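You operate a simulated robot arm through the tools that you are given. There is no shell and no other tool. Be economical: measure what you need, move in short steps, check, and stop when the job is done.

You are at the controls of a simulated two-armed robot. One attempt, no reset.

TASK
Fold the striped cloth in half, close the orange jar and stand both jars on it.
Fine: hold the jar while its lid turns; the lid ends tight. Set down upright: what you pick out.
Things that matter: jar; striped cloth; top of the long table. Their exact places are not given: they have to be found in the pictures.

Only the result counts: the job must be done as asked and must still hold three seconds after the hand-in. Knocking over, shifting, dropping, spilling or breaking anything else fails it. A push-on lid holds only when it is set on centred and level and pressed home; a screw cap is set on level and turned clockwise until tight. Flat cloth is picked up by pressing the open fingertips on it (5 to 10 N) and closing them slowly along it; thin cloth reads only 2 to 8 mm in the jaws.

THE ROBOT
Two 7-joint arms with two-finger parallel grippers on one trunk, on a base that drives. Base frame: it is fixed to the floor where the robot stands at the start and does not move with it; the origin is under the middle of the robot, x ahead of it, y to its left, z up; the surface under the hand at the start is at about z = 800. Units: mm, rad, N and s.
The left shoulder is at the start at [70, 163, 1214], the right one opposite. With the tool pointing down near the work surface each hand reaches from about 360 to 880 mm from the robot's upright axis, wherever it stands, measured 20 degrees to its own side. Places, roughly: top of the long table [700, 1000, 800]. Payload 3.43 kg a hand.
The TCP of each hand is the grasp point between the finger pads, 34 mm short of the fingertips. In the tool frame z runs along the fingers and y along their closing line. The gripper opens to 128 mm. The fingers are 24 mm wide and 12 mm thick; the gripper's body (48 by 130 mm) begins 96 mm behind the TCP.
Orientation is that of the tool frame in the base frame, as a unit quaternion [x, y, z, w]. With the fingers straight down and closing along the base's y, the tool's x points along the base's -x, its y along +y and its z along -z.

THE INTERFACE
- The arms move only by the tool jog_arm. It takes "left_moves", "right_moves" or both (then of equal length, played together; a hand with none holds still); each is one flat list of numbers, 7 for each row, row after row: the shift along the base's x, y, z in mm, then the turn, a rotation vector about the base's x, y, z in rad, then the gripper command, from -1 (fully open) to 1 (shut), values between in proportion. In form: [x, y, z, ax, ay, az, grip, x, y, z, ax, ay, az, grip, ...]. A call has 1 to 20 rows; each row shifts and turns the commanded pose from where the row before left it. Each row takes 0.2 s and may step no farther than 50 mm and 0.15 rad from the row before; otherwise, or with a gripper value out of range, the whole call is refused. Where a pose cannot be reached the arm comes as near as it can. A force on the tool above 40 N (or 10 N above the force at the start of the call, whichever is more), or a blocked arm, ends the call early, and 0.2 s more pass. Each finger travels about 153 mm/s and halts on what it meets, pressing with about 40 N; the grip force reading is that of the motor and also rises with nothing between the fingers. The clock runs only during rows and for 0.2 s after the last one: add rows that do not move to give the fingers time. The reply holds the time, the measured pose of the TCP, the force on the tool along the base axes, the opening and the grip force, in the units named above and with some noise, with the torque about the TCP (base axes, N m) and any sound that the robot's microphone picked up.
- Cameras (640 x 400 px; columns grow to the right, rows downward): "scene" is now at [121.6, 33.5, 1423.5]; the picture's right is [0.44, -0.90, 0.00], its down [-0.65, -0.32, -0.69] and it looks along [0.62, 0.31, -0.72] (base axes); focal length 262 px, centre (320, 200). "left" rides on the left gripper at [76, 11, -160] in its tool frame; the picture's right is [-0.15, 0.99, 0.00], its down [-0.88, -0.13, -0.46] and it looks along [-0.45, -0.07, 0.89] (tool axes); focal length 234 px, centre (320, 200). "right" rides on the right gripper at [76, -11, -160] in its tool frame; the picture's right is [0.15, 0.99, 0.00], its down [-0.88, 0.13, -0.46] and it looks along [-0.45, 0.07, 0.89] (tool axes); focal length 234 px, centre (320, 200).
- camera(camera): a new picture of that camera. The clock stands still meanwhile.
- raise_lower(by): slides the trunk up (or, below 0, down) by that many mm; the arms and the scene camera ride with it, the base frame stays. It gives what a move gives, with no picture.
- steer(legs): drives the robot by 1 to 6 legs, each [ahead, left, turn to the left] in mm, mm and rad, along the robot's own axes; the way and the turn of a leg run together, so that a leg with both is an arc; at most 1500 mm and 3.142 rad a leg. The arms and the cameras ride along, it lands a little off, and it stops where it bumps. It gives what a move gives.
- aim_head(pan, tilt): turns the head with the scene camera to pan (to the left, within 1.501 rad either way) and tilt (down, from -0.506 to 1.204), counted from straight ahead of the robot. It gives what a move gives.
- pixel_to_xyz(camera, pixels): for up to 12 pixels [column, row] of the newest picture of that camera ("zoom" is the newest enlarged one), the place [x, y, z] in the base frame of the surface seen there, good to about 2 mm. The clock stands still meanwhile.
- close_up(camera, box): a new picture of the part [left, top, right, bottom] of that camera's present view, enlarged. The clock stands still meanwhile.
- finish_job(): hands the job in; it is judged then, once.

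Go step by step. Measure first, check grasps and placings, and put right what went wrong. The budget is 80 turns and 62 pictures, counting those below and the enlarged ones. Unless the task says otherwise, let go and move clear before handing in, and close with one line.

The tools are called after "Request:" as name(argument=value, ...) on one line, values as JSON. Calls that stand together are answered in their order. jog_arm: Moves the arms, as the interface text tells. Its arguments: {"type":"object","properties":{"left_moves":{"type":"array","items":{"type":"number"}},"right_moves":{"type":"array","items":{"type":"number"}}},"required":[]} The other tools are called the same way: raise_lower (by) slides the trunk up or down; steer (legs) drives the base; aim_head (pan, tilt) turns the head that bears the scene camera; camera (camera) takes a picture; pixel_to_xyz (camera, pixels) gives the place of the surface under pixels of a picture; close_up (camera, box) takes an enlarged picture of a part of a camera's view; finish_job () hands the job in.

At the start:

```text
t: 0.0
left_ee_pos: [375.4, 488.8, 1129.5]
left_tool_rot: [0.0, 1.0, 0.0, 0.001]
left_wrist_force: [0.0, 0.0, -0.1]
left_ft_torque: [0.0, -0.02, 0.01]
left_width: 128.1
left_grip_force: 0.1
right_ee_pos: [519.2, 25.7, 1186.4]
right_tool_rot: [0.0, 1.0, 0.0, -0.001]
right_wrist_force: [-0.6, 0.2, 0.5]
right_ft_torque: [0.03, -0.02, -0.01]
right_width: 128.2
right_grip_force: 0.1
trunk travel left (down, up): [-694.0, 246.0]
robot x, y, heading: [-3.7, 3.0, -0.003]
head pan, tilt: [0.459, 0.806]
```

scene: 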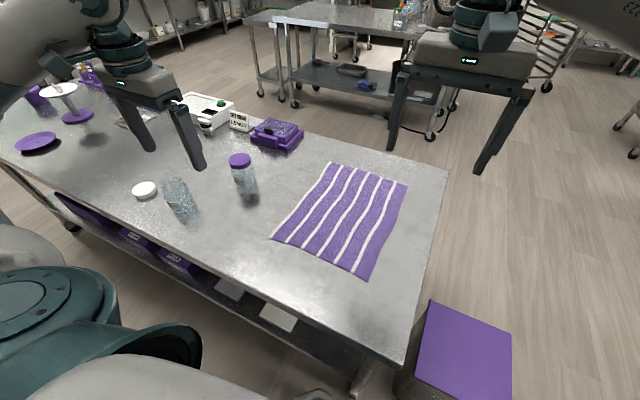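
right: 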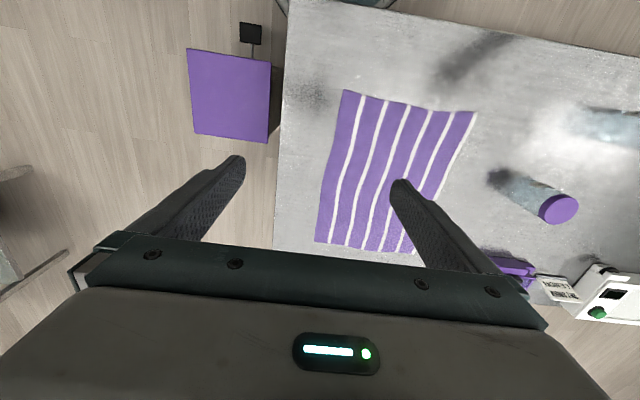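
left: 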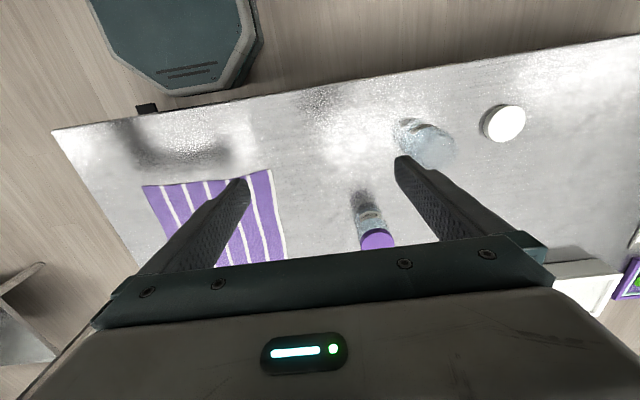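

The scene shows the striped cloth around (345,215), a purple-lidded glass jar at (242,180), an open glass jar at (178,198) and a white lid at (144,190). No orange jar is obvious yet, so I'll enlarge this area and measure the points.

Request:
close_up(camera="scene", box=[110, 130, 290, 242])

Request:
pixel_to_xyz(camera="scene", pixels=[[330, 164], [407, 185], [367, 279], [271, 238], [345, 215], [240, 160], [144, 190], [180, 200], [247, 190], [446, 172], [404, 360], [300, 255]])

```text
3.56 times, centred on (200, 186) of scene
```

zoom: 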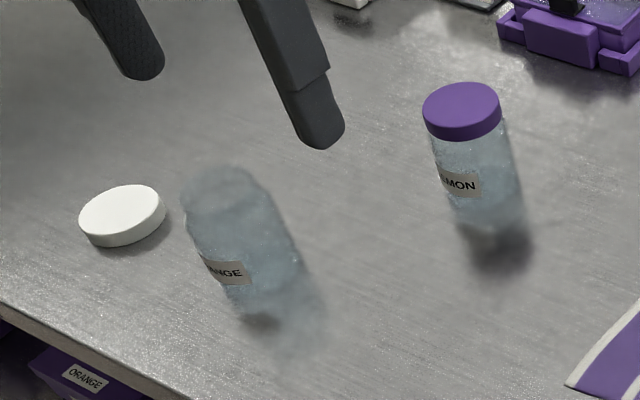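

```text
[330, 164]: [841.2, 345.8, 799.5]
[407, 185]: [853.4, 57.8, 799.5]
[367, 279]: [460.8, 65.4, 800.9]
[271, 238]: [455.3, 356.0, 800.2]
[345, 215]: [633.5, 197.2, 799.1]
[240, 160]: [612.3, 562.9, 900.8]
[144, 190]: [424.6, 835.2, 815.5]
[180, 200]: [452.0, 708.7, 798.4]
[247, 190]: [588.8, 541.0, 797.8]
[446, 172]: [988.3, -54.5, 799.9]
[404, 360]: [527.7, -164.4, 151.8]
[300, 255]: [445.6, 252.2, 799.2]
```

The near jar's label ends in "-NGE" (open, the orange one) and the white disc at zoom (122,215) is its cap. The other jar is already closed. The cloth spans x 455–850, y 58–355. Next I measure the table edge, base and jars.

Request:
pixel_to_xyz(camera="left", pixels=[[60, 130], [240, 108], [400, 82], [600, 50], [250, 60], [140, 60], [502, 123], [480, 123], [525, 123], [425, 140], [376, 240], [360, 205]])

Request:
close_up(camera="left", box=[330, 80, 550, 260])

Request:
pixel_to_xyz(camera="zoom", pixels=[[100, 100], [300, 200]])

```text
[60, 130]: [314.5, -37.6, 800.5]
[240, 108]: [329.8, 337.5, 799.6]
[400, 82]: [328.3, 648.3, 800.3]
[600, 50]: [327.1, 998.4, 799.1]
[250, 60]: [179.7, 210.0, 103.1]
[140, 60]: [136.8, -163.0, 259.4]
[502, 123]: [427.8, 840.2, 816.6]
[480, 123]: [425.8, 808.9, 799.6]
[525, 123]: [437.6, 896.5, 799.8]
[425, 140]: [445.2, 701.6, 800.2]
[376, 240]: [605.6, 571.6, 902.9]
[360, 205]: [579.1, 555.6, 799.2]
```

```text
2.22 times, centred on (440, 170) of left
```

zoom: 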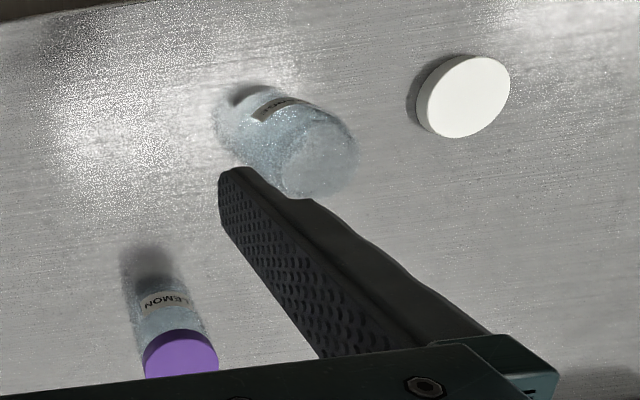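

```text
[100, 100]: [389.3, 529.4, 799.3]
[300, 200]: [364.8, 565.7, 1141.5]
```

The table's near edge is x≈328, the base front x≈180. I drive 60 ahead and 203 left so that the cloth is centred in front of both arms, then look down.

Request:
steer(legs=[[0, 203, 0], [65, 0, 0]])

Request:
aim_head(pan=0.0, tilt=0.85)

Request:
camera(camera="scene")

```text
t: 2.2
left_ee_pos: [439.3, 691.6, 1130.4]
left_tool_rot: [0.0, 1.0, 0.001, 0.001]
left_wrist_force: [0.3, 0.1, 0.2]
left_ft_torque: [-0.01, 0.02, -0.03]
left_width: 128.0
left_grip_force: 0.0
right_ee_pos: [582.2, 227.9, 1187.3]
right_tool_rot: [-0.001, 1.0, 0.0, 0.002]
right_wrist_force: [0.7, -0.5, -0.6]
right_ft_torque: [-0.05, -0.01, -0.01]
right_width: 128.1
right_grip_force: 0.0
trunk travel left (down, up): [-694.0, 246.0]
robot x, y, heading: [63.1, 204.0, 0.004]
head pan, tilt: [0.459, 0.806]
```

```text
t: 3.1
left_ee_pos: [438.3, 690.0, 1130.0]
left_tool_rot: [-0.001, 1.0, -0.001, 0.0]
left_wrist_force: [0.3, 0.0, -0.1]
left_ft_torque: [0.04, -0.04, 0.0]
left_width: 128.1
left_grip_force: 0.0
right_ee_pos: [582.9, 228.7, 1187.7]
right_tool_rot: [-0.001, 1.0, 0.0, 0.0]
right_wrist_force: [-0.4, -0.2, 0.0]
right_ft_torque: [0.02, -0.02, -0.02]
right_width: 128.1
right_grip_force: 0.0
trunk travel left (down, up): [-694.0, 246.0]
robot x, y, heading: [66.1, 204.9, 0.003]
head pan, tilt: [0.0, 0.85]
```

```text
56 pictures are left
```

scene: 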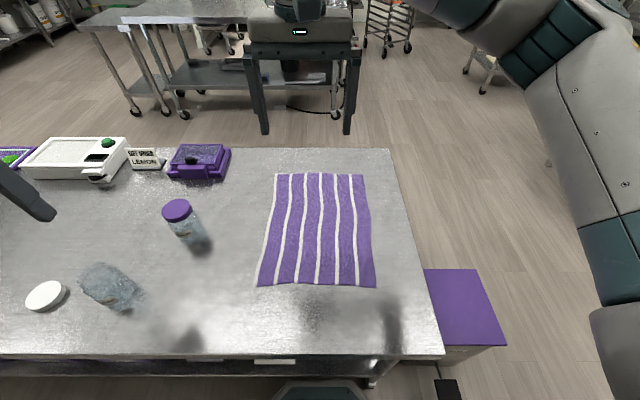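

Request:
pixel_to_xyz(camera="scene", pixels=[[276, 175], [363, 175], [375, 285], [259, 284], [315, 284], [320, 174], [265, 230], [369, 230]])

```text
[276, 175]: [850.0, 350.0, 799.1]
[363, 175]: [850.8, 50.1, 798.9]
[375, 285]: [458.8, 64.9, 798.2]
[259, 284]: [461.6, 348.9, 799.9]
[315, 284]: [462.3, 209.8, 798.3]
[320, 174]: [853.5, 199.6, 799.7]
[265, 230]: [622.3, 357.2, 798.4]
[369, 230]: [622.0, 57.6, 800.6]
```

The cloth corners are near-left (460,352), near-right (458,64), far (852,350)/(852,50). I bring both hands over the near corners, closing line along y, opened about 40 mm.

Request:
jog_arm(left_moves=[3.7, -37, -26, 0, 0, 0, 0.375, 3.7, -37, -26, 0, 0, 0, 0.375, 3.7, -37, -26, 0, 0, 0, 0.375, 3.7, -37, -26, 0, 0, 0, 0.375, 3.7, -37, -26, 0, 0, 0, 0.375, 3.7, -37, -26, 0, 0, 0, 0.375, 3.7, -37, -26, 0, 0, 0, 0.375, 3.7, -37, -26, 0, 0, 0, 0.375, 3.7, -37, -26, 0, 0, 0, 0.375, 3.7, -37, -26, 0, 0, 0, 0.375, 0, 0, 0, 0, 0, 0, 0.375], right_moves=[-10.8, -13.5, -31.7, 0, 0, 0, 0.375, -10.8, -13.5, -31.7, 0, 0, 0, 0.375, -10.8, -13.5, -31.7, 0, 0, 0, 0.375, -10.8, -13.5, -31.7, 0, 0, 0, 0.375, -10.8, -13.5, -31.7, 0, 0, 0, 0.375, -10.8, -13.5, -31.7, 0, 0, 0, 0.375, -10.8, -13.5, -31.7, 0, 0, 0, 0.375, -10.8, -13.5, -31.7, 0, 0, 0, 0.375, -10.8, -13.5, -31.7, 0, 0, 0, 0.375, -10.8, -13.5, -31.7, 0, 0, 0, 0.375, 0, 0, 0, 0, 0, 0, 0.375])

Request:
camera(camera="scene")

```text
t: 5.5
left_ee_pos: [477.2, 324.1, 868.7]
left_tool_rot: [-0.001, 1.0, 0.0, 0.0]
left_wrist_force: [0.8, 0.2, -0.3]
left_ft_torque: [-0.03, 0.01, 0.01]
left_width: 40.0
left_grip_force: 0.0
right_ee_pos: [474.8, 94.1, 867.6]
right_tool_rot: [0.0, 1.0, 0.0, 0.0]
right_wrist_force: [-0.2, -0.2, 0.6]
right_ft_torque: [0.01, 0.0, 0.01]
right_width: 39.9
right_grip_force: 0.1
trunk travel left (down, up): [-694.0, 246.0]
robot x, y, heading: [67.7, 204.0, 0.002]
head pan, tilt: [0.0, 0.85]
```

```text
55 pictures are left
```

scene: 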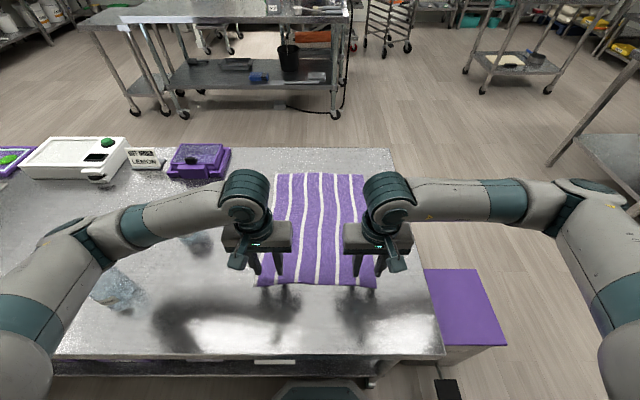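

Both hands sit over the near corners at z≈868. I descend to just above the cloth, then touch it in small steps.

Request:
jog_arm(left_moves=[-1, -3, -15, 0, 0, 0, 0.375, 0, -3, -14, 0, 0, 0, 0.375, 0, 0, -3, 0, 0, 0, 0.375, 0, 0, -2, 0, 0, 0, 0.375, 0, 0, 0, 0, 0, 0, 0.375], right_moves=[0, 0, -15, 0, 0, 0, 0.375, 0, 0, -14, 0, 0, 0, 0.375, 0, 0, -3, 0, 0, 0, 0.375, 0, 0, -2, 0, 0, 0, 0.375, 0, 0, 0, 0, 0, 0, 0.375])

```text
t: 6.7
left_ee_pos: [476.1, 316.0, 836.8]
left_tool_rot: [-0.001, 1.0, 0.0, 0.0]
left_wrist_force: [0.8, -0.6, 0.5]
left_ft_torque: [0.0, 0.04, 0.0]
left_width: 40.3
left_grip_force: 0.0
right_ee_pos: [475.9, 92.1, 835.3]
right_tool_rot: [-0.001, 1.0, 0.0, 0.0]
right_wrist_force: [1.0, -0.6, 10.5]
right_ft_torque: [-0.01, -0.03, -0.01]
right_width: 39.8
right_grip_force: 0.0
trunk travel left (down, up): [-694.0, 246.0]
robot x, y, heading: [64.2, 201.7, 0.002]
head pan, tilt: [0.0, 0.85]
```

The right hand presses with 10 N and the left isn't touching yet. I lower only the left and ease the right a little.

Request:
jog_arm(left_moves=[0, 0, -1, 0, 0, 0, 0.375, 0, 0, -0.7, 0, 0, 0, 0.375, 0, 0, 0, 0, 0, 0, 0.375], right_moves=[0, 0, 0.2, 0, 0, 0, 0.375, 0, 0, 0, 0, 0, 0, 0.375, 0, 0, 0, 0, 0, 0, 0.375])

```text
t: 7.5
left_ee_pos: [476.9, 315.3, 834.8]
left_tool_rot: [-0.001, 1.0, 0.0, 0.001]
left_wrist_force: [-0.9, 0.2, 7.7]
left_ft_torque: [-0.04, 0.08, 0.03]
left_width: 39.8
left_grip_force: 0.1
right_ee_pos: [475.3, 93.3, 835.9]
right_tool_rot: [0.0, 1.0, 0.0, 0.0]
right_wrist_force: [1.3, 0.4, 6.5]
right_ft_torque: [0.04, -0.04, -0.02]
right_width: 40.0
right_grip_force: 0.1
trunk travel left (down, up): [-694.0, 246.0]
robot x, y, heading: [63.7, 203.8, 0.005]
head pan, tilt: [0.0, 0.85]
```

Both press at 6–8 N. Now I close slowly along the cloth.

Request:
jog_arm(left_moves=[0, 0, 0, 0, 0, 0, 0.45, 0, 0, 0, 0, 0, 0, 0.53, 0, 0, 0, 0, 0, 0, 0.6, 0, 0, 0, 0, 0, 0, 0.68, 0, 0, 0, 0, 0, 0, 0.75, 0, 0, 0, 0, 0, 0, 0.82, 0, 0, 0, 0, 0, 0, 0.9, 0, 0, 0, 0, 0, 0, 0.96, 0, 0, 0, 0, 0, 0, 1, 0, 0, 0, 0, 0, 0, 1], right_moves=[0, 0, 0, 0, 0, 0, 0.45, 0, 0, 0, 0, 0, 0, 0.53, 0, 0, 0, 0, 0, 0, 0.6, 0, 0, 0, 0, 0, 0, 0.68, 0, 0, 0, 0, 0, 0, 0.75, 0, 0, 0, 0, 0, 0, 0.82, 0, 0, 0, 0, 0, 0, 0.9, 0, 0, 0, 0, 0, 0, 0.96, 0, 0, 0, 0, 0, 0, 1, 0, 0, 0, 0, 0, 0, 1])

```text
t: 9.7
left_ee_pos: [475.7, 315.2, 834.9]
left_tool_rot: [-0.001, 1.0, 0.0, 0.001]
left_wrist_force: [-0.1, -0.8, 11.7]
left_ft_torque: [0.01, 0.03, 0.0]
left_width: 0.2
left_grip_force: 32.7
right_ee_pos: [476.0, 92.6, 835.9]
right_tool_rot: [-0.001, 1.0, 0.0, 0.0]
right_wrist_force: [-0.1, 0.7, 4.8]
right_ft_torque: [0.01, 0.0, 0.01]
right_width: 0.2
right_grip_force: 33.0
trunk travel left (down, up): [-694.0, 246.0]
robot x, y, heading: [62.8, 202.6, -0.003]
head pan, tilt: [0.0, 0.85]
```

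Both jaws read 0.2 mm, so no cloth was caught. I check how it lies.

Request:
close_up(camera="scene", box=[220, 160, 420, 300])

Request:
camera(camera="right")

```text
2.86 times, centred on (320, 230) of scene
```

zoom: 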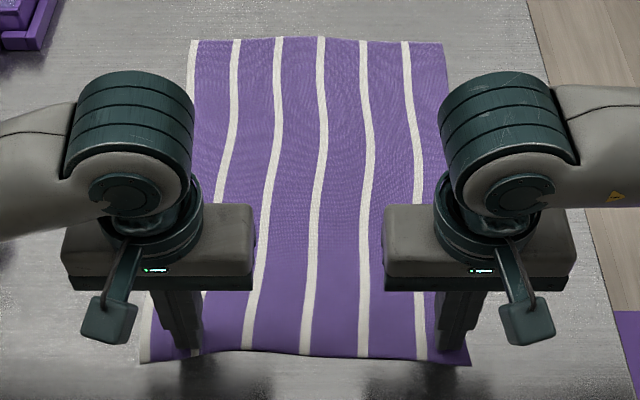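

```text
53 pictures are left
```

right: 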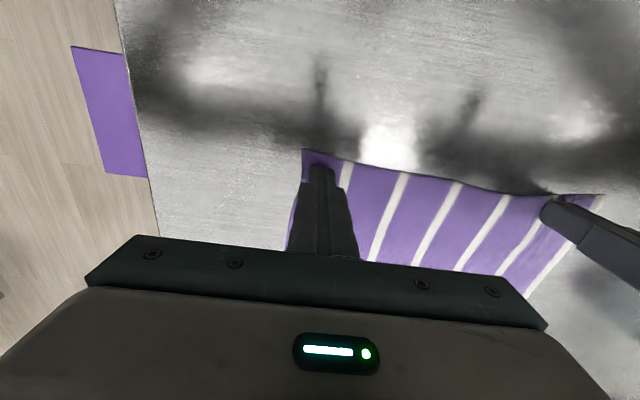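

The cloth only slid slightly under the tips. I'll reopen, press to about 8 N, and close far more slowly (about 10 mm/s).

Request:
jog_arm(left_moves=[0, 0, 3, 0, 0, 0, 1, 0, 2, 0, 0, 0, 0, 0.375, 0, 0, 0, 0, 0, 0, 0.375, 0, 0, 0, 0, 0, 0, 0.375, 0, 0, -3, 0, 0, 0, 0.375, 0, 0, 0.1, 0, 0, 0, 0.375, 0, 0, 0, 0, 0, 0, 0.375], right_moves=[0, 0, 3, 0, 0, 0, 1, 0, -2, 0, 0, 0, 0, 0.375, 0, 0, 0, 0, 0, 0, 0.375, 0, 0, 0, 0, 0, 0, 0.375, 0, 0, -3, 0, 0, 0, 0.375, 0, 0, -0.2, 0, 0, 0, 0.375, 0, 0, 0, 0, 0, 0, 0.375])

```text
t: 11.3
left_ee_pos: [476.4, 316.8, 836.2]
left_tool_rot: [-0.001, 1.0, 0.0, 0.002]
left_wrist_force: [3.1, 2.7, 23.3]
left_ft_torque: [0.07, -0.07, 0.0]
left_width: 40.1
left_grip_force: 0.1
right_ee_pos: [474.5, 90.6, 835.3]
right_tool_rot: [-0.001, 1.0, 0.0, 0.0]
right_wrist_force: [0.5, 0.5, 4.9]
right_ft_torque: [0.02, -0.01, 0.02]
right_width: 40.0
right_grip_force: 0.1
trunk travel left (down, up): [-694.0, 246.0]
robot x, y, heading: [66.1, 203.8, 0.002]
head pan, tilt: [0.0, 0.85]
```

The left reads 23 N, the right 5 N. I trim both toward 8 N.

Request:
jog_arm(left_moves=[0, 0, 0, 0, 0, 0, 0.375, 0, 0, 0.8, 0, 0, 0, 0.375, 0, 0, 0, 0, 0, 0, 0.375], right_moves=[0, 0, 0, 0, 0, 0, 0.375, 0, 0, -0.3, 0, 0, 0, 0.375, 0, 0, 0, 0, 0, 0, 0.375])

```text
t: 12.1
left_ee_pos: [474.5, 316.0, 835.2]
left_tool_rot: [0.0, 1.0, 0.0, -0.001]
left_wrist_force: [3.7, -0.5, 15.5]
left_ft_torque: [-0.04, -0.07, 0.0]
left_width: 40.0
left_grip_force: 0.1
right_ee_pos: [474.7, 90.0, 834.6]
right_tool_rot: [-0.001, 1.0, 0.0, 0.001]
right_wrist_force: [-1.1, 1.4, 9.0]
right_ft_torque: [0.09, -0.01, 0.01]
right_width: 40.0
right_grip_force: 0.0
trunk travel left (down, up): [-694.0, 246.0]
robot x, y, heading: [67.6, 200.2, 0.002]
head pan, tilt: [0.0, 0.85]
```

Request:
jog_arm(left_moves=[0, 0, 0.7, 0, 0, 0, 0.375, 0, 0, 0, 0, 0, 0, 0.405, 0, 0, 0, 0, 0, 0, 0.435, 0, 0, 0, 0, 0, 0, 0.465, 0, 0, 0, 0, 0, 0, 0.495, 0, 0, 0, 0, 0, 0, 0.525, 0, 0, 0, 0, 0, 0, 0.555, 0, 0, 0, 0, 0, 0, 0.585, 0, 0, 0, 0, 0, 0, 0.615, 0, 0, 0, 0, 0, 0, 0.645], right_moves=[0, 0, 0, 0, 0, 0, 0.375, 0, 0, 0, 0, 0, 0, 0.405, 0, 0, 0, 0, 0, 0, 0.435, 0, 0, 0, 0, 0, 0, 0.465, 0, 0, 0, 0, 0, 0, 0.495, 0, 0, 0, 0, 0, 0, 0.525, 0, 0, 0, 0, 0, 0, 0.555, 0, 0, 0, 0, 0, 0, 0.585, 0, 0, 0, 0, 0, 0, 0.615, 0, 0, 0, 0, 0, 0, 0.645])

Request:
close_up(camera="right", box=[230, 100, 610, 300])

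```text
t: 14.3
left_ee_pos: [476.9, 316.9, 836.6]
left_tool_rot: [-0.001, 1.0, 0.0, 0.001]
left_wrist_force: [0.3, -0.2, 0.5]
left_ft_torque: [-0.02, -0.01, 0.01]
left_width: 22.7
left_grip_force: 0.1
right_ee_pos: [474.1, 90.4, 835.5]
right_tool_rot: [0.0, 1.0, 0.0, 0.001]
right_wrist_force: [0.2, -0.1, 16.5]
right_ft_torque: [0.14, 0.1, -0.02]
right_width: 21.9
right_grip_force: 0.1
trunk travel left (down, up): [-694.0, 246.0]
robot x, y, heading: [62.8, 204.5, 0.0]
head pan, tilt: [0.0, 0.85]
```

```text
1.68 times, centred on (420, 200) of right
```

zoom: 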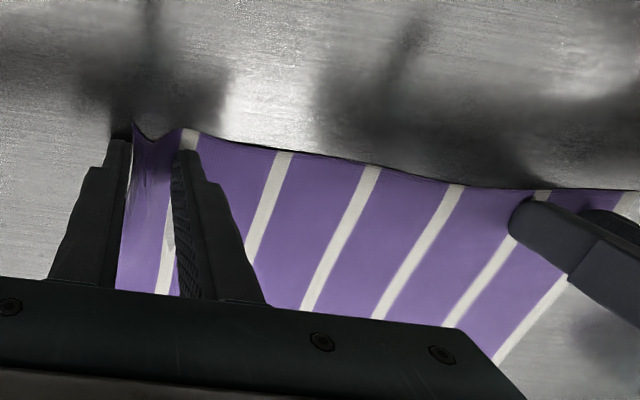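

On the right a fold is rising between the fingers (zoom (155,165)). The left lost contact. I finish closing the right, while the left reopens just above the cloth.

Request:
jog_arm(left_moves=[0, 0, 1, 0, 0, 0, 0.6, 0, 0, 0, 0, 0, 0, 0.375, 0, 0, 0, 0, 0, 0, 0.375, 0, 0, 0, 0, 0, 0, 0.375, 0, 0, 0, 0, 0, 0, 0.375, 0, 0, 0, 0, 0, 0, 0.375, 0, 0, 0, 0, 0, 0, 0.375, 0, 0, 0, 0, 0, 0, 0.375, 0, 0, 0, 0, 0, 0, 0.375, 0, 0, 0, 0, 0, 0, 0.375, 0, 0, 0, 0, 0, 0, 0.375, 0, 0, 0, 0, 0, 0, 0.375, 0, 0, 0, 0, 0, 0, 0.375], right_moves=[0, 0, 0, 0, 0, 0, 0.675, 0, 0, 0.3, 0, 0, 0, 0.705, 0, 0, 0, 0, 0, 0, 0.735, 0, 0, 0, 0, 0, 0, 0.765, 0, 0, 0, 0, 0, 0, 0.795, 0, 0, 0, 0, 0, 0, 0.825, 0, 0, 0, 0, 0, 0, 0.855, 0, 0, 0, 0, 0, 0, 0.885, 0, 0, 0, 0, 0, 0, 0.915, 0, 0, 0, 0, 0, 0, 0.945, 0, 0, 0, 0, 0, 0, 0.975, 0, 0, 0, 0, 0, 0, 1, 0, 0, 0, 0, 0, 0, 1])

Request:
close_up(camera="right", box=[230, 100, 610, 300])

```text
t: 17.1
left_ee_pos: [476.0, 316.2, 836.4]
left_tool_rot: [-0.001, 1.0, 0.0, 0.0]
left_wrist_force: [0.9, -0.7, -0.3]
left_ft_torque: [-0.02, -0.01, 0.0]
left_width: 40.1
left_grip_force: 0.1
right_ee_pos: [476.1, 90.7, 837.0]
right_tool_rot: [-0.001, 1.0, 0.0, 0.0]
right_wrist_force: [-0.2, -0.4, 0.4]
right_ft_torque: [0.05, 0.0, 0.01]
right_width: 2.8
right_grip_force: 38.1
trunk travel left (down, up): [-694.0, 246.0]
robot x, y, heading: [64.4, 203.0, 0.002]
head pan, tilt: [0.0, 0.85]
```

```text
1.68 times, centred on (420, 200) of right
```

zoom: 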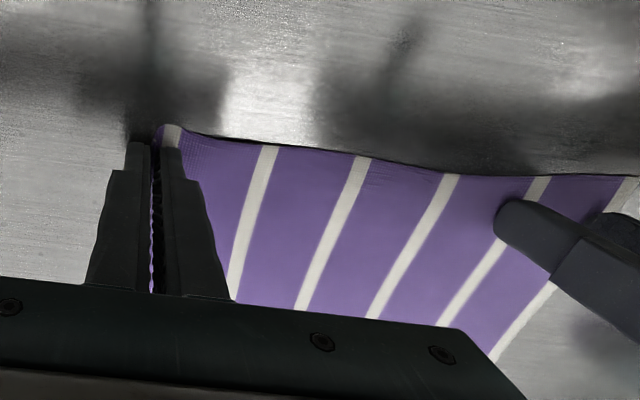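

The right jaws now read 2.8 mm with 38 N, so that corner is held. Now the left: I press down in fine steps.

Request:
jog_arm(left_moves=[0, 0, -1, 0, 0, 0, 0.375, 0, 0, -0.7, 0, 0, 0, 0.375, 0, 0, 0, 0, 0, 0, 0.375])

```text
t: 17.9
left_ee_pos: [476.1, 317.0, 835.7]
left_tool_rot: [0.0, 1.0, 0.0, -0.001]
left_wrist_force: [-0.1, -0.4, 2.0]
left_ft_torque: [0.06, -0.04, 0.04]
left_width: 39.7
left_grip_force: 0.0
right_ee_pos: [476.5, 91.8, 835.3]
right_tool_rot: [-0.001, 1.0, 0.0, 0.0]
right_wrist_force: [-0.7, -0.2, 1.3]
right_ft_torque: [0.02, 0.0, -0.02]
right_width: 2.9
right_grip_force: 37.9
trunk travel left (down, up): [-694.0, 246.0]
robot x, y, heading: [61.8, 205.5, 0.007]
head pan, tilt: [0.0, 0.85]
```

Request:
jog_arm(left_moves=[0, 0, -0.8, 0, 0, 0, 0.375, 0, 0, 0, 0, 0, 0, 0.375])

```text
t: 18.5
left_ee_pos: [475.0, 316.0, 834.9]
left_tool_rot: [-0.001, 1.0, -0.001, 0.001]
left_wrist_force: [1.1, 0.8, 13.2]
left_ft_torque: [0.14, -0.06, -0.01]
left_width: 40.1
left_grip_force: 0.1
right_ee_pos: [475.3, 92.2, 836.0]
right_tool_rot: [-0.001, 1.0, 0.0, 0.0]
right_wrist_force: [0.5, -0.2, -0.1]
right_ft_torque: [0.02, -0.02, 0.02]
right_width: 3.1
right_grip_force: 38.0
trunk travel left (down, up): [-694.0, 246.0]
robot x, y, heading: [62.4, 204.8, -0.001]
head pan, tilt: [0.0, 0.85]
```

Request:
jog_arm(left_moves=[0, 0, 0.3, 0, 0, 0, 0.375, 0, 0, 0, 0, 0, 0, 0.405, 0, 0, 0, 0, 0, 0, 0.435, 0, 0, 0, 0, 0, 0, 0.465, 0, 0, 0, 0, 0, 0, 0.495, 0, 0, 0, 0, 0, 0, 0.525, 0, 0, 0, 0, 0, 0, 0.555, 0, 0, 0, 0, 0, 0, 0.585, 0, 0, 0, 0, 0, 0, 0.615, 0, 0, 0, 0, 0, 0, 0.645])

```text
t: 20.7
left_ee_pos: [475.6, 315.3, 836.0]
left_tool_rot: [-0.001, 1.0, 0.0, 0.0]
left_wrist_force: [0.2, -4.8, 18.6]
left_ft_torque: [-0.05, 0.01, 0.01]
left_width: 23.7
left_grip_force: 1.8
right_ee_pos: [475.5, 90.6, 836.3]
right_tool_rot: [-0.001, 1.0, 0.001, 0.001]
right_wrist_force: [0.1, 4.0, 0.6]
right_ft_torque: [0.16, -0.01, 0.0]
right_width: 3.3
right_grip_force: 38.1
trunk travel left (down, up): [-694.0, 246.0]
robot x, y, heading: [65.4, 201.0, 0.001]
head pan, tilt: [0.0, 0.85]
```

Contact is kept (18 N from the bunching). I go on closing slowly, as I did on the right.

Request:
jog_arm(left_moves=[0, 0, 0, 0, 0, 0, 0.675, 0, 0, 0.3, 0, 0, 0, 0.705, 0, 0, 0, 0, 0, 0, 0.735, 0, 0, 0, 0, 0, 0, 0.765, 0, 0, 0, 0, 0, 0, 0.795, 0, 0, 0, 0, 0, 0, 0.825, 0, 0, 0, 0, 0, 0, 0.855, 0, 0, 0, 0, 0, 0, 0.885, 0, 0, 0, 0, 0, 0, 0.915, 0, 0, 0, 0, 0, 0, 0.945, 0, 0, 0, 0, 0, 0, 0.975, 0, 0, 0, 0, 0, 0, 1, 0, 0, 0, 0, 0, 0, 1])

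Request:
close_up(camera="left", box=[30, 100, 410, 300])

```text
t: 23.5
left_ee_pos: [474.7, 314.2, 834.5]
left_tool_rot: [0.0, 1.0, -0.001, 0.001]
left_wrist_force: [0.7, -29.4, 16.3]
left_ft_torque: [-1.02, -0.02, 0.02]
left_width: 2.5
left_grip_force: 37.0
right_ee_pos: [475.0, 91.8, 837.4]
right_tool_rot: [-0.001, 1.0, 0.003, 0.001]
right_wrist_force: [-0.7, 28.1, -0.2]
right_ft_torque: [0.99, 0.06, 0.1]
right_width: 3.7
right_grip_force: 37.9
trunk travel left (down, up): [-694.0, 246.0]
robot x, y, heading: [66.8, 200.3, 0.006]
head pan, tilt: [0.0, 0.85]
```

```text
1.68 times, centred on (220, 200) of left
```

zoom: 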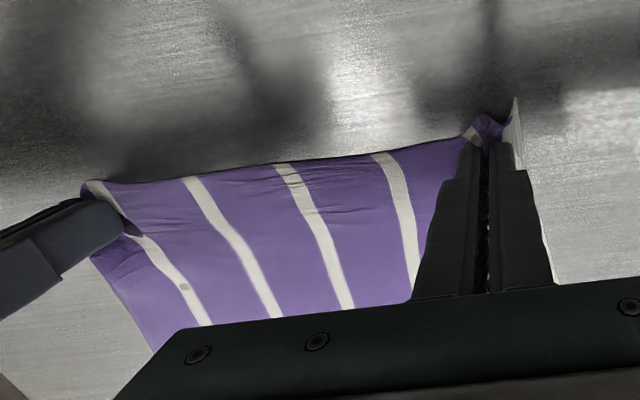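

Both corners are held (2.5 and 3.7 mm) but the cloth is taut (29 N along y). I ease the hands 5 mm each toward each other, then run the first half of a lifting arc around the fold line x≈656.

Request:
jog_arm(left_moves=[0, -2.5, 2, 0, 0, 0, 1, 0, -2.5, 2, 0, 0, 0, 1, 1, 0, 14, 0, 0, 0, 1, 3, 0, 16.5, 0, 0, 0, 1, 4.9, 0, 16.2, 0, 0, 0, 1, 6.8, 0, 15.6, 0, 0, 0, 1, 8.6, 0, 14.9, 0, 0, 0, 1, 10.3, 0, 14, 0, 0, 0, 1, 11.9, 0, 13, 0, 0, 0, 1, 13.4, 0, 11.8, 0, 0, 0, 1, 14.7, 0, 10.5, 0, 0, 0, 1, 15.9, 0, 9.1, 0, 0, 0, 1, 16.9, 0, 7.6, 0, 0, 0, 1, 17.7, 0, 6, 0, 0, 0, 1, 18.3, 0, 4.3, 0, 0, 0, 1, 18.7, 0, 2.6, 0, 0, 0, 1, 18.9, 0, 0.9, 0, 0, 0, 1], right_moves=[0, 2.5, 2, 0, 0, 0, 1, 0, 2.5, 2, 0, 0, 0, 1, 1, 0, 14, 0, 0, 0, 1, 3, 0, 16.5, 0, 0, 0, 1, 4.9, 0, 16.2, 0, 0, 0, 1, 6.8, 0, 15.6, 0, 0, 0, 1, 8.6, 0, 14.9, 0, 0, 0, 1, 10.3, 0, 14, 0, 0, 0, 1, 11.9, 0, 13, 0, 0, 0, 1, 13.4, 0, 11.8, 0, 0, 0, 1, 14.7, 0, 10.5, 0, 0, 0, 1, 15.9, 0, 9.1, 0, 0, 0, 1, 16.9, 0, 7.6, 0, 0, 0, 1, 17.7, 0, 6, 0, 0, 0, 1, 18.3, 0, 4.3, 0, 0, 0, 1, 18.7, 0, 2.6, 0, 0, 0, 1, 18.9, 0, 0.9, 0, 0, 0, 1])

Request:
camera(camera="scene")

```text
t: 27.1
left_ee_pos: [657.1, 313.0, 996.9]
left_tool_rot: [0.0, 1.0, 0.0, -0.001]
left_wrist_force: [1.1, -9.2, -0.5]
left_ft_torque: [-0.35, 0.03, 0.05]
left_width: 2.5
left_grip_force: 37.4
right_ee_pos: [657.8, 96.0, 995.9]
right_tool_rot: [-0.001, 1.0, 0.001, -0.001]
right_wrist_force: [-0.6, 8.6, -0.8]
right_ft_torque: [0.34, 0.05, 0.02]
right_width: 3.3
right_grip_force: 38.3
trunk travel left (down, up): [-694.0, 246.0]
robot x, y, heading: [61.9, 201.1, -0.002]
head pan, tilt: [0.0, 0.85]
```

```text
49 pictures are left
```

scene: 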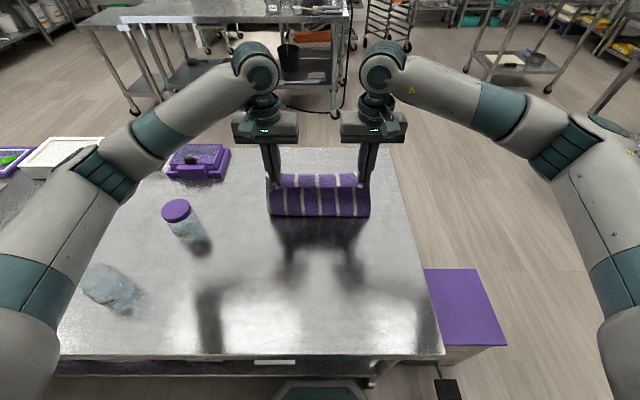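

The cloth hangs evenly from both hands with the lower half still on the table. Now the second half of the arc, stopping just short of the table.

Request:
jog_arm(left_moves=[18.9, 0, -0.9, 0, 0, 0, 1, 18.7, 0, -2.6, 0, 0, 0, 1, 18.3, 0, -4.3, 0, 0, 0, 1, 17.7, 0, -6, 0, 0, 0, 1, 16.9, 0, -7.6, 0, 0, 0, 1, 15.9, 0, -9.1, 0, 0, 0, 1, 14.7, 0, -10.5, 0, 0, 0, 1, 13.4, 0, -11.8, 0, 0, 0, 1, 11.9, 0, -13, 0, 0, 0, 1, 10.3, 0, -14, 0, 0, 0, 1, 8.6, 0, -14.9, 0, 0, 0, 1, 6.8, 0, -15.6, 0, 0, 0, 1, 4.9, 0, -16.2, 0, 0, 0, 1, 0, 0, 0, 0, 0, 0, 1], right_moves=[18.9, 0, -0.9, 0, 0, 0, 1, 18.7, 0, -2.6, 0, 0, 0, 1, 18.3, 0, -4.3, 0, 0, 0, 1, 17.7, 0, -6, 0, 0, 0, 1, 16.9, 0, -7.6, 0, 0, 0, 1, 15.9, 0, -9.1, 0, 0, 0, 1, 14.7, 0, -10.5, 0, 0, 0, 1, 13.4, 0, -11.8, 0, 0, 0, 1, 11.9, 0, -13, 0, 0, 0, 1, 10.3, 0, -14, 0, 0, 0, 1, 8.6, 0, -14.9, 0, 0, 0, 1, 6.8, 0, -15.6, 0, 0, 0, 1, 4.9, 0, -16.2, 0, 0, 0, 1, 0, 0, 0, 0, 0, 0, 1])

Request:
close_up(camera="scene", box=[220, 120, 420, 260])

Request:
camera(camera="left")

```text
t: 30.1
left_ee_pos: [833.3, 309.7, 867.6]
left_tool_rot: [0.0, 1.0, 0.0, 0.0]
left_wrist_force: [0.0, -2.2, 0.9]
left_ft_torque: [-0.11, -0.01, 0.0]
left_width: 2.6
left_grip_force: 37.2
right_ee_pos: [835.4, 98.4, 869.7]
right_tool_rot: [0.0, 1.0, 0.0, -0.001]
right_wrist_force: [1.0, 2.2, -0.6]
right_ft_torque: [0.08, 0.0, -0.01]
right_width: 3.1
right_grip_force: 38.1
trunk travel left (down, up): [-694.0, 246.0]
robot x, y, heading: [65.9, 204.4, 0.004]
head pan, tilt: [0.0, 0.85]
```

```text
2.86 times, centred on (320, 190) of scene
```

zoom: 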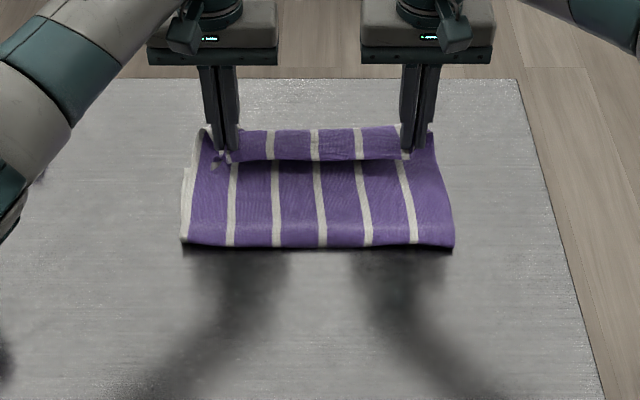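

```text
47 pictures are left
```

left: 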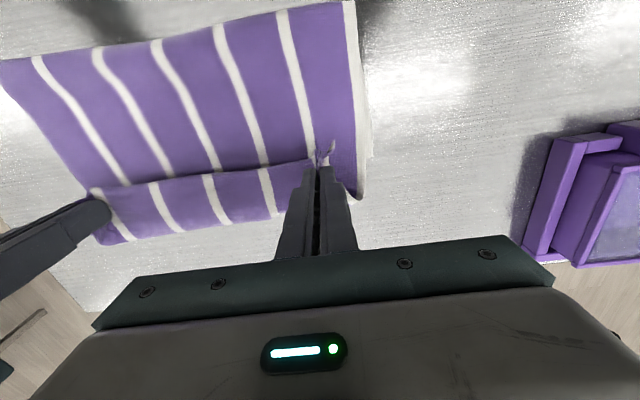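

The fold is nearly down. I measure the strip between the hands and the fold line before lowering.

Request:
pixel_to_xyz(camera="left", pixels=[[200, 150], [200, 168], [200, 178], [200, 200], [200, 222], [180, 60], [180, 38], [350, 190], [330, 10], [5, 70], [180, 110]])

Request:
close_up(camera="left", box=[80, 120, 400, 300])

```text
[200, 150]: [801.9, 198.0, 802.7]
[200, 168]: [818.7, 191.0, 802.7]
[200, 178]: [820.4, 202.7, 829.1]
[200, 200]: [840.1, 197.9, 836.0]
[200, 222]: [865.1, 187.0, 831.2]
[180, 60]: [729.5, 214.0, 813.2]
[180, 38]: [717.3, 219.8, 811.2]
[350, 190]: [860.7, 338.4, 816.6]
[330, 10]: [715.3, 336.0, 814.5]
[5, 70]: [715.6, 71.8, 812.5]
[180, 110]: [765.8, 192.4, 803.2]
```

```text
2.00 times, centred on (240, 210) of left
```

zoom: 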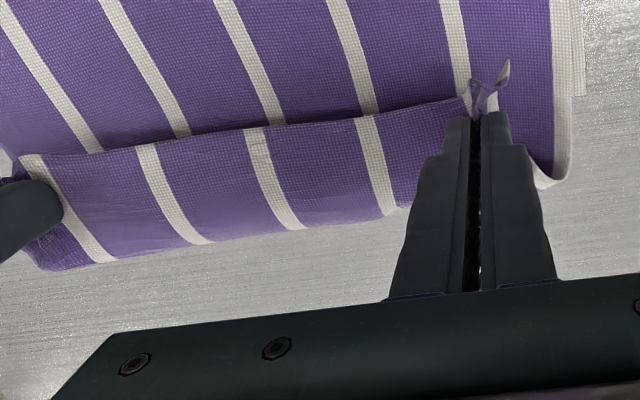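

The near bend sits at x≈710 rather than 656: the bottom half got pulled forward as the arc was too taut, leaving the top layer too long. I lift the hands back over to re-lay the cloth, then will refold with a lower, slacker arc.

Request:
jog_arm(left_moves=[-15, 0, 18.5, 0, 0, 0, 1, -15, 0, 18.5, 0, 0, 0, 1, -15, 0, 18.5, 0, 0, 0, 1, -15, 0, 18.5, 0, 0, 0, 1, -15, 0, 18.5, 0, 0, 0, 1, -21, 0, 0, 0, 0, 0, 1, -21, 0, 0, 0, 0, 0, 1, -21, 0, 0, 0, 0, 0, 1, -21, 0, 0, 0, 0, 0, 1, -21, 0, 0, 0, 0, 0, 1, -20, 0, -11, 0, 0, 0, 1, -20, 0, -11, 0, 0, 0, 1, -20, 0, -11, 0, 0, 0, 1, -20, 0, -11, 0, 0, 0, 1, -20, 0, -11, 0, 0, 0, 1, -20, 0, -11, 0, 0, 0, 1, -20, 0, -11, 0, 0, 0, 1, -20, 0, -11, 0, 0, 0, 1], right_moves=[-15, 0, 18.5, 0, 0, 0, 1, -15, 0, 18.5, 0, 0, 0, 1, -15, 0, 18.5, 0, 0, 0, 1, -15, 0, 18.5, 0, 0, 0, 1, -15, 0, 18.5, 0, 0, 0, 1, -21, 0, 0, 0, 0, 0, 1, -21, 0, 0, 0, 0, 0, 1, -21, 0, 0, 0, 0, 0, 1, -21, 0, 0, 0, 0, 0, 1, -21, 0, 0, 0, 0, 0, 1, -20, 0, -11, 0, 0, 0, 1, -20, 0, -11, 0, 0, 0, 1, -20, 0, -11, 0, 0, 0, 1, -20, 0, -11, 0, 0, 0, 1, -20, 0, -11, 0, 0, 0, 1, -20, 0, -11, 0, 0, 0, 1, -20, 0, -11, 0, 0, 0, 1, -20, 0, -11, 0, 0, 0, 1])

Request:
camera(camera="scene")

Request:
pixel_to_xyz(camera="scene", pixels=[[280, 176], [320, 176], [360, 176], [320, 190], [320, 210], [320, 225], [320, 240], [320, 255]])

```text
t: 33.9
left_ee_pos: [492.6, 313.1, 874.2]
left_tool_rot: [-0.001, 1.0, 0.0, 0.0]
left_wrist_force: [-0.6, -8.0, -0.2]
left_ft_torque: [-0.31, -0.02, 0.03]
left_width: 2.5
left_grip_force: 37.3
right_ee_pos: [492.5, 96.2, 872.8]
right_tool_rot: [-0.001, 1.0, -0.001, 0.0]
right_wrist_force: [-0.2, 9.1, -1.1]
right_ft_torque: [0.33, -0.02, 0.04]
right_width: 3.4
right_grip_force: 37.5
trunk travel left (down, up): [-694.0, 246.0]
robot x, y, heading: [63.6, 202.2, 0.006]
head pan, tilt: [0.0, 0.85]
```

```text
45 pictures are left
```

scene: 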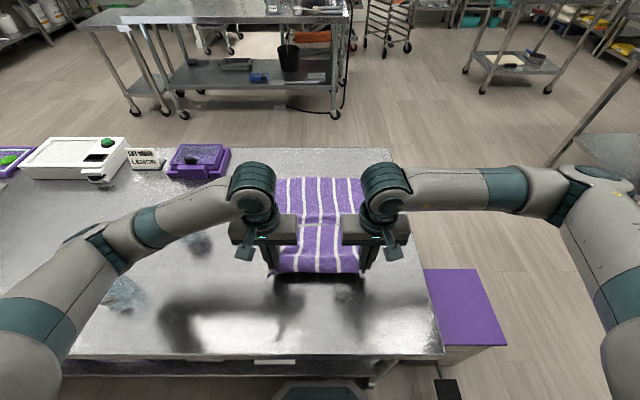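

```text
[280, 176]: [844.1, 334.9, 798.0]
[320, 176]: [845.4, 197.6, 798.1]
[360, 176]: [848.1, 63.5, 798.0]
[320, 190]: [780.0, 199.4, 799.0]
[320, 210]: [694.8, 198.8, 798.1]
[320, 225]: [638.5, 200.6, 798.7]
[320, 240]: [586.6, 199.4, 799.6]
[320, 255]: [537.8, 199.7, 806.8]
```

The cloth is laid out again with the far edge still near x≈850. Now the refold with a low arc (tips no more than 90 mm above the table).

Request:
jog_arm(left_moves=[17, 0, 12, 0, 0, 0, 1, 17, 0, 12, 0, 0, 0, 1, 17, 0, 12, 0, 0, 0, 1, 17, 0, 12, 0, 0, 0, 1, 18, 0, 0, 0, 0, 0, 1, 18, 0, 0, 0, 0, 0, 1, 18, 0, 0, 0, 0, 0, 1, 18, 0, 0, 0, 0, 0, 1, 18, 0, 0, 0, 0, 0, 1, 18, 0, 0, 0, 0, 0, 1, 18, 0, 0, 0, 0, 0, 1, 18, 0, 0, 0, 0, 0, 1, 18, 0, 0, 0, 0, 0, 1, 18, 0, 0, 0, 0, 0, 1, 14.5, 0, -2, 0, 0, 0, 1, 14.5, 0, -2, 0, 0, 0, 1, 14.5, 0, -2, 0, 0, 0, 1, 13, 0, -15, 0, 0, 0, 1, 13, 0, -15, 0, 0, 0, 1], right_moves=[17, 0, 12, 0, 0, 0, 1, 17, 0, 12, 0, 0, 0, 1, 17, 0, 12, 0, 0, 0, 1, 17, 0, 12, 0, 0, 0, 1, 18, 0, 0, 0, 0, 0, 1, 18, 0, 0, 0, 0, 0, 1, 18, 0, 0, 0, 0, 0, 1, 18, 0, 0, 0, 0, 0, 1, 18, 0, 0, 0, 0, 0, 1, 18, 0, 0, 0, 0, 0, 1, 18, 0, 0, 0, 0, 0, 1, 18, 0, 0, 0, 0, 0, 1, 18, 0, 0, 0, 0, 0, 1, 18, 0, 0, 0, 0, 0, 1, 14.5, 0, -2, 0, 0, 0, 1, 14.5, 0, -2, 0, 0, 0, 1, 14.5, 0, -2, 0, 0, 0, 1, 13, 0, -15, 0, 0, 0, 1, 13, 0, -15, 0, 0, 0, 1])

Request:
close_up(camera="scene", box=[220, 120, 420, 260])

Request:
pixel_to_xyz(camera="zoom", pixels=[[320, 130], [320, 150], [320, 170], [320, 190], [320, 220], [320, 250], [320, 270], [320, 290], [320, 310]])

```text
t: 37.9
left_ee_pos: [812.6, 310.8, 885.1]
left_tool_rot: [-0.001, 1.0, 0.0, -0.001]
left_wrist_force: [0.1, -8.2, -0.6]
left_ft_torque: [-0.3, 0.02, 0.01]
left_width: 2.5
left_grip_force: 37.1
right_ee_pos: [812.7, 96.3, 888.0]
right_tool_rot: [-0.001, 1.0, 0.0, -0.001]
right_wrist_force: [0.2, 8.7, -0.7]
right_ft_torque: [0.27, 0.01, 0.06]
right_width: 3.2
right_grip_force: 38.1
trunk travel left (down, up): [-694.0, 246.0]
robot x, y, heading: [64.5, 204.3, 0.0]
head pan, tilt: [0.0, 0.85]
```

```text
2.86 times, centred on (320, 190) of scene
```

zoom: 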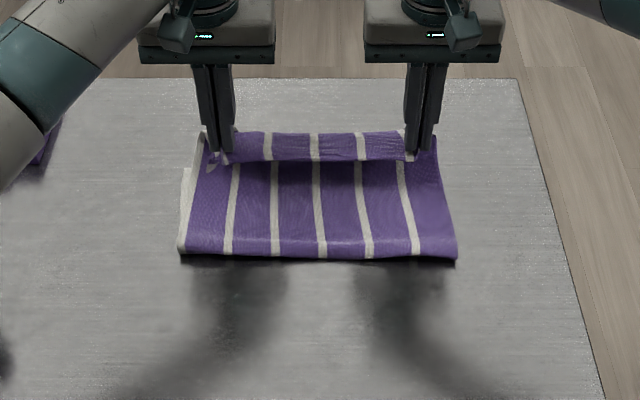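

```text
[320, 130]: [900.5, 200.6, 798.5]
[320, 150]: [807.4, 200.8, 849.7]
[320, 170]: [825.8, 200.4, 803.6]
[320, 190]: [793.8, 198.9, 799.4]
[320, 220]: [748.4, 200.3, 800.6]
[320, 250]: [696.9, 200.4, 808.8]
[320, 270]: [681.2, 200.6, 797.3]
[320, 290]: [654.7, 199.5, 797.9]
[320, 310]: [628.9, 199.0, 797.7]
```

The fold is at x≈690: because the jaws clamp the cloth lying along x, it bights forward of the hands and eats length. The better grip closes along x, pinching a ridge parallel to the edge. I carry the edge back to its starting place to regrip.

Request:
jog_arm(left_moves=[-11, 0, 15, 0, 0, 0, 1, -11, 0, 15, 0, 0, 0, 1, -11, 0, 15, 0, 0, 0, 1, -11, 0, 15, 0, 0, 0, 1, -11, 0, 15, 0, 0, 0, 1, -20, 0, 0, 0, 0, 0, 1, -20, 0, 0, 0, 0, 0, 1, -20, 0, 0, 0, 0, 0, 1, -20, 0, 0, 0, 0, 0, 1, -20, 0, 0, 0, 0, 0, 1, -21.5, 0, -12, 0, 0, 0, 1, -21.5, 0, -12, 0, 0, 0, 1, -21.5, 0, -12, 0, 0, 0, 1, -21.5, 0, -12, 0, 0, 0, 1, -21.5, 0, -12, 0, 0, 0, 1, -21.5, 0, -12, 0, 0, 0, 1, -21.5, 0, -12, 0, 0, 0, 1, -21.5, 0, -12, 0, 0, 0, 1, -6, 1, -12, 0, 0, 0, 1, -6, 1, -12, 0, 0, 0, 1], right_moves=[-11, 0, 15, 0, 0, 0, 1, -11, 0, 15, 0, 0, 0, 1, -11, 0, 15, 0, 0, 0, 1, -11, 0, 15, 0, 0, 0, 1, -11, 0, 15, 0, 0, 0, 1, -20, 0, 0, 0, 0, 0, 1, -20, 0, 0, 0, 0, 0, 1, -20, 0, 0, 0, 0, 0, 1, -20, 0, 0, 0, 0, 0, 1, -20, 0, 0, 0, 0, 0, 1, -21.5, 0, -12, 0, 0, 0, 1, -21.5, 0, -12, 0, 0, 0, 1, -21.5, 0, -12, 0, 0, 0, 1, -21.5, 0, -12, 0, 0, 0, 1, -21.5, 0, -12, 0, 0, 0, 1, -21.5, 0, -12, 0, 0, 0, 1, -21.5, 0, -12, 0, 0, 0, 1, -21.5, 0, -12, 0, 0, 0, 1, -6, -1, -12, 0, 0, 0, 1, -6, -1, -12, 0, 0, 0, 1])

Request:
jog_arm(left_moves=[-2, 0, -2, 0, 0, 0, 1, 0, 0, -1, 0, 0, 0, 0.9, 0, 0, 0, 0, 0, 0, 0.8, 0, 0, 0, 0, 0, 0, 0.7, 0, 0, 0, 0, 0, 0, 0.6, 0, 0, 2, 0, 0, 0, 0.5, 0, 0, 10, 0, 0, 0, 0.4, 0, 0, 20, 0, 0, 0, 0.375, 0, 0, 20, 0, 0, 0, 0.375], right_moves=[-2, 0, -2, 0, 0, 0, 1, 0, 0, -1, 0, 0, 0, 0.9, 0, 0, 0, 0, 0, 0, 0.8, 0, 0, 0, 0, 0, 0, 0.7, 0, 0, 0, 0, 0, 0, 0.6, 0, 0, 2, 0, 0, 0, 0.5, 0, 0, 10, 0, 0, 0, 0.4, 0, 0, 20, 0, 0, 0, 0.375, 0, 0, 20, 0, 0, 0, 0.375])

Request:
camera(camera="right")

Request:
close_up(camera="scene", box=[220, 160, 420, 300])

```text
t: 42.1
left_ee_pos: [472.2, 313.3, 842.3]
left_tool_rot: [0.0, 1.0, 0.0, 0.001]
left_wrist_force: [1.0, -10.1, 0.9]
left_ft_torque: [-0.36, -0.01, -0.01]
left_width: 2.8
left_grip_force: 37.1
right_ee_pos: [470.8, 96.6, 840.4]
right_tool_rot: [0.0, 1.0, 0.0, 0.0]
right_wrist_force: [0.6, 11.0, -0.4]
right_ft_torque: [0.38, 0.0, 0.03]
right_width: 3.4
right_grip_force: 37.9
trunk travel left (down, up): [-694.0, 246.0]
robot x, y, heading: [63.3, 200.1, 0.006]
head pan, tilt: [0.0, 0.85]
```

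```text
t: 44.1
left_ee_pos: [469.5, 315.7, 891.1]
left_tool_rot: [-0.001, 1.0, 0.0, 0.0]
left_wrist_force: [-0.4, -0.3, 0.1]
left_ft_torque: [0.0, 0.02, -0.02]
left_width: 39.8
left_grip_force: 0.0
right_ee_pos: [472.1, 95.6, 889.6]
right_tool_rot: [-0.001, 1.0, 0.001, 0.0]
right_wrist_force: [-0.6, -0.6, 0.0]
right_ft_torque: [0.01, -0.04, -0.01]
right_width: 39.8
right_grip_force: 0.0
trunk travel left (down, up): [-694.0, 246.0]
robot x, y, heading: [65.9, 202.2, -0.001]
head pan, tilt: [0.0, 0.85]
```

```text
43 pictures are left
```

right: 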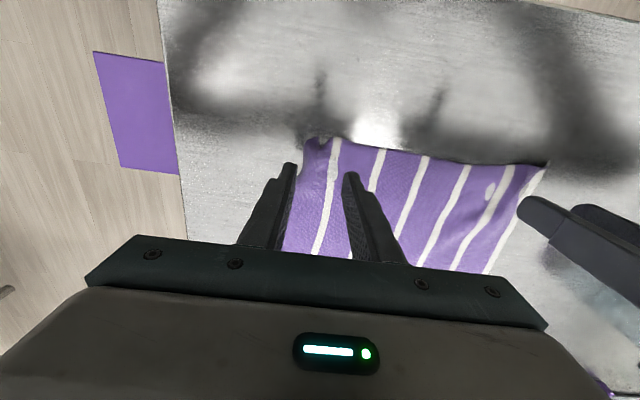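

```text
2.86 times, centred on (320, 230) of scene
```

zoom: 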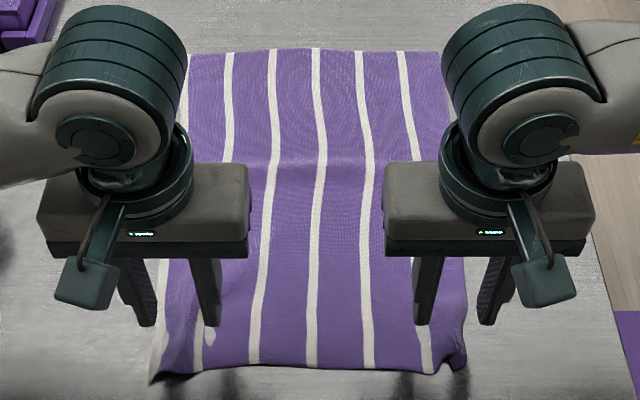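

The edge is back down with only small ripples, and the far edge is intact. I rotate both hands by 90° about the vertical, so that they close along x.

Request:
jog_arm(left_moves=[0, 0, 4, 0, 0, -0.143, 0.375, 0, 0, 4, 0, 0, -0.143, 0.375, 0, 0, 4, 0, 0, -0.143, 0.375, 0, 0, 4, 0, 0, -0.143, 0.375, 0, 0, 4, 0, 0, -0.143, 0.375, 0, 0, 0, 0, 0, -0.143, 0.375, 0, 0, 0, 0, 0, -0.143, 0.375, 0, 0, 0, 0, 0, -0.143, 0.375, 0, 0, 0, 0, 0, -0.143, 0.375, 0, 0, 0, 0, 0, -0.143, 0.375, 0, 0, 0, 0, 0, -0.141, 0.375], right_moves=[0, 0, 4, 0, 0, 0.143, 0.375, 0, 0, 4, 0, 0, 0.143, 0.375, 0, 0, 4, 0, 0, 0.143, 0.375, 0, 0, 4, 0, 0, 0.143, 0.375, 0, 0, 4, 0, 0, 0.143, 0.375, 0, 0, 0, 0, 0, 0.143, 0.375, 0, 0, 0, 0, 0, 0.143, 0.375, 0, 0, 0, 0, 0, 0.143, 0.375, 0, 0, 0, 0, 0, 0.143, 0.375, 0, 0, 0, 0, 0, 0.143, 0.375, 0, 0, 0, 0, 0, 0.141, 0.375])

Request:
camera(camera="scene")

Request:
pixel_to_xyz(camera="scene", pixels=[[275, 181], [365, 181], [320, 178], [320, 180], [320, 285], [300, 285], [345, 285], [320, 288], [375, 285], [274, 287]])

```text
t: 46.5
left_ee_pos: [470.6, 314.2, 909.4]
left_tool_rot: [0.707, 0.707, 0.001, -0.001]
left_wrist_force: [0.9, 0.3, -0.7]
left_ft_torque: [0.03, -0.04, 0.01]
left_width: 40.1
left_grip_force: 0.0
right_ee_pos: [470.8, 94.2, 911.4]
right_tool_rot: [0.708, -0.706, 0.0, 0.0]
right_wrist_force: [0.6, 0.2, 0.1]
right_ft_torque: [-0.05, -0.02, -0.06]
right_width: 40.0
right_grip_force: 0.1
trunk travel left (down, up): [-694.0, 246.0]
robot x, y, heading: [67.0, 202.4, 0.002]
head pan, tilt: [0.0, 0.85]
```

```text
41 pictures are left
```

scene: 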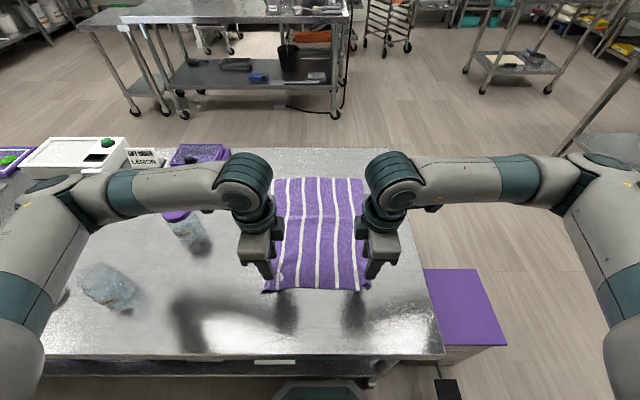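

```text
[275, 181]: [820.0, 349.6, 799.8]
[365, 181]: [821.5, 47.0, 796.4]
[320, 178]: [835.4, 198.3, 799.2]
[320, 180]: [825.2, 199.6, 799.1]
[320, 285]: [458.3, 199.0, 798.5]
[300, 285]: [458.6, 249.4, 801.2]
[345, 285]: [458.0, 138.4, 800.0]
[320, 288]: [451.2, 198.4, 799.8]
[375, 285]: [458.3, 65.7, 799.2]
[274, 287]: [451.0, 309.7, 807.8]
```

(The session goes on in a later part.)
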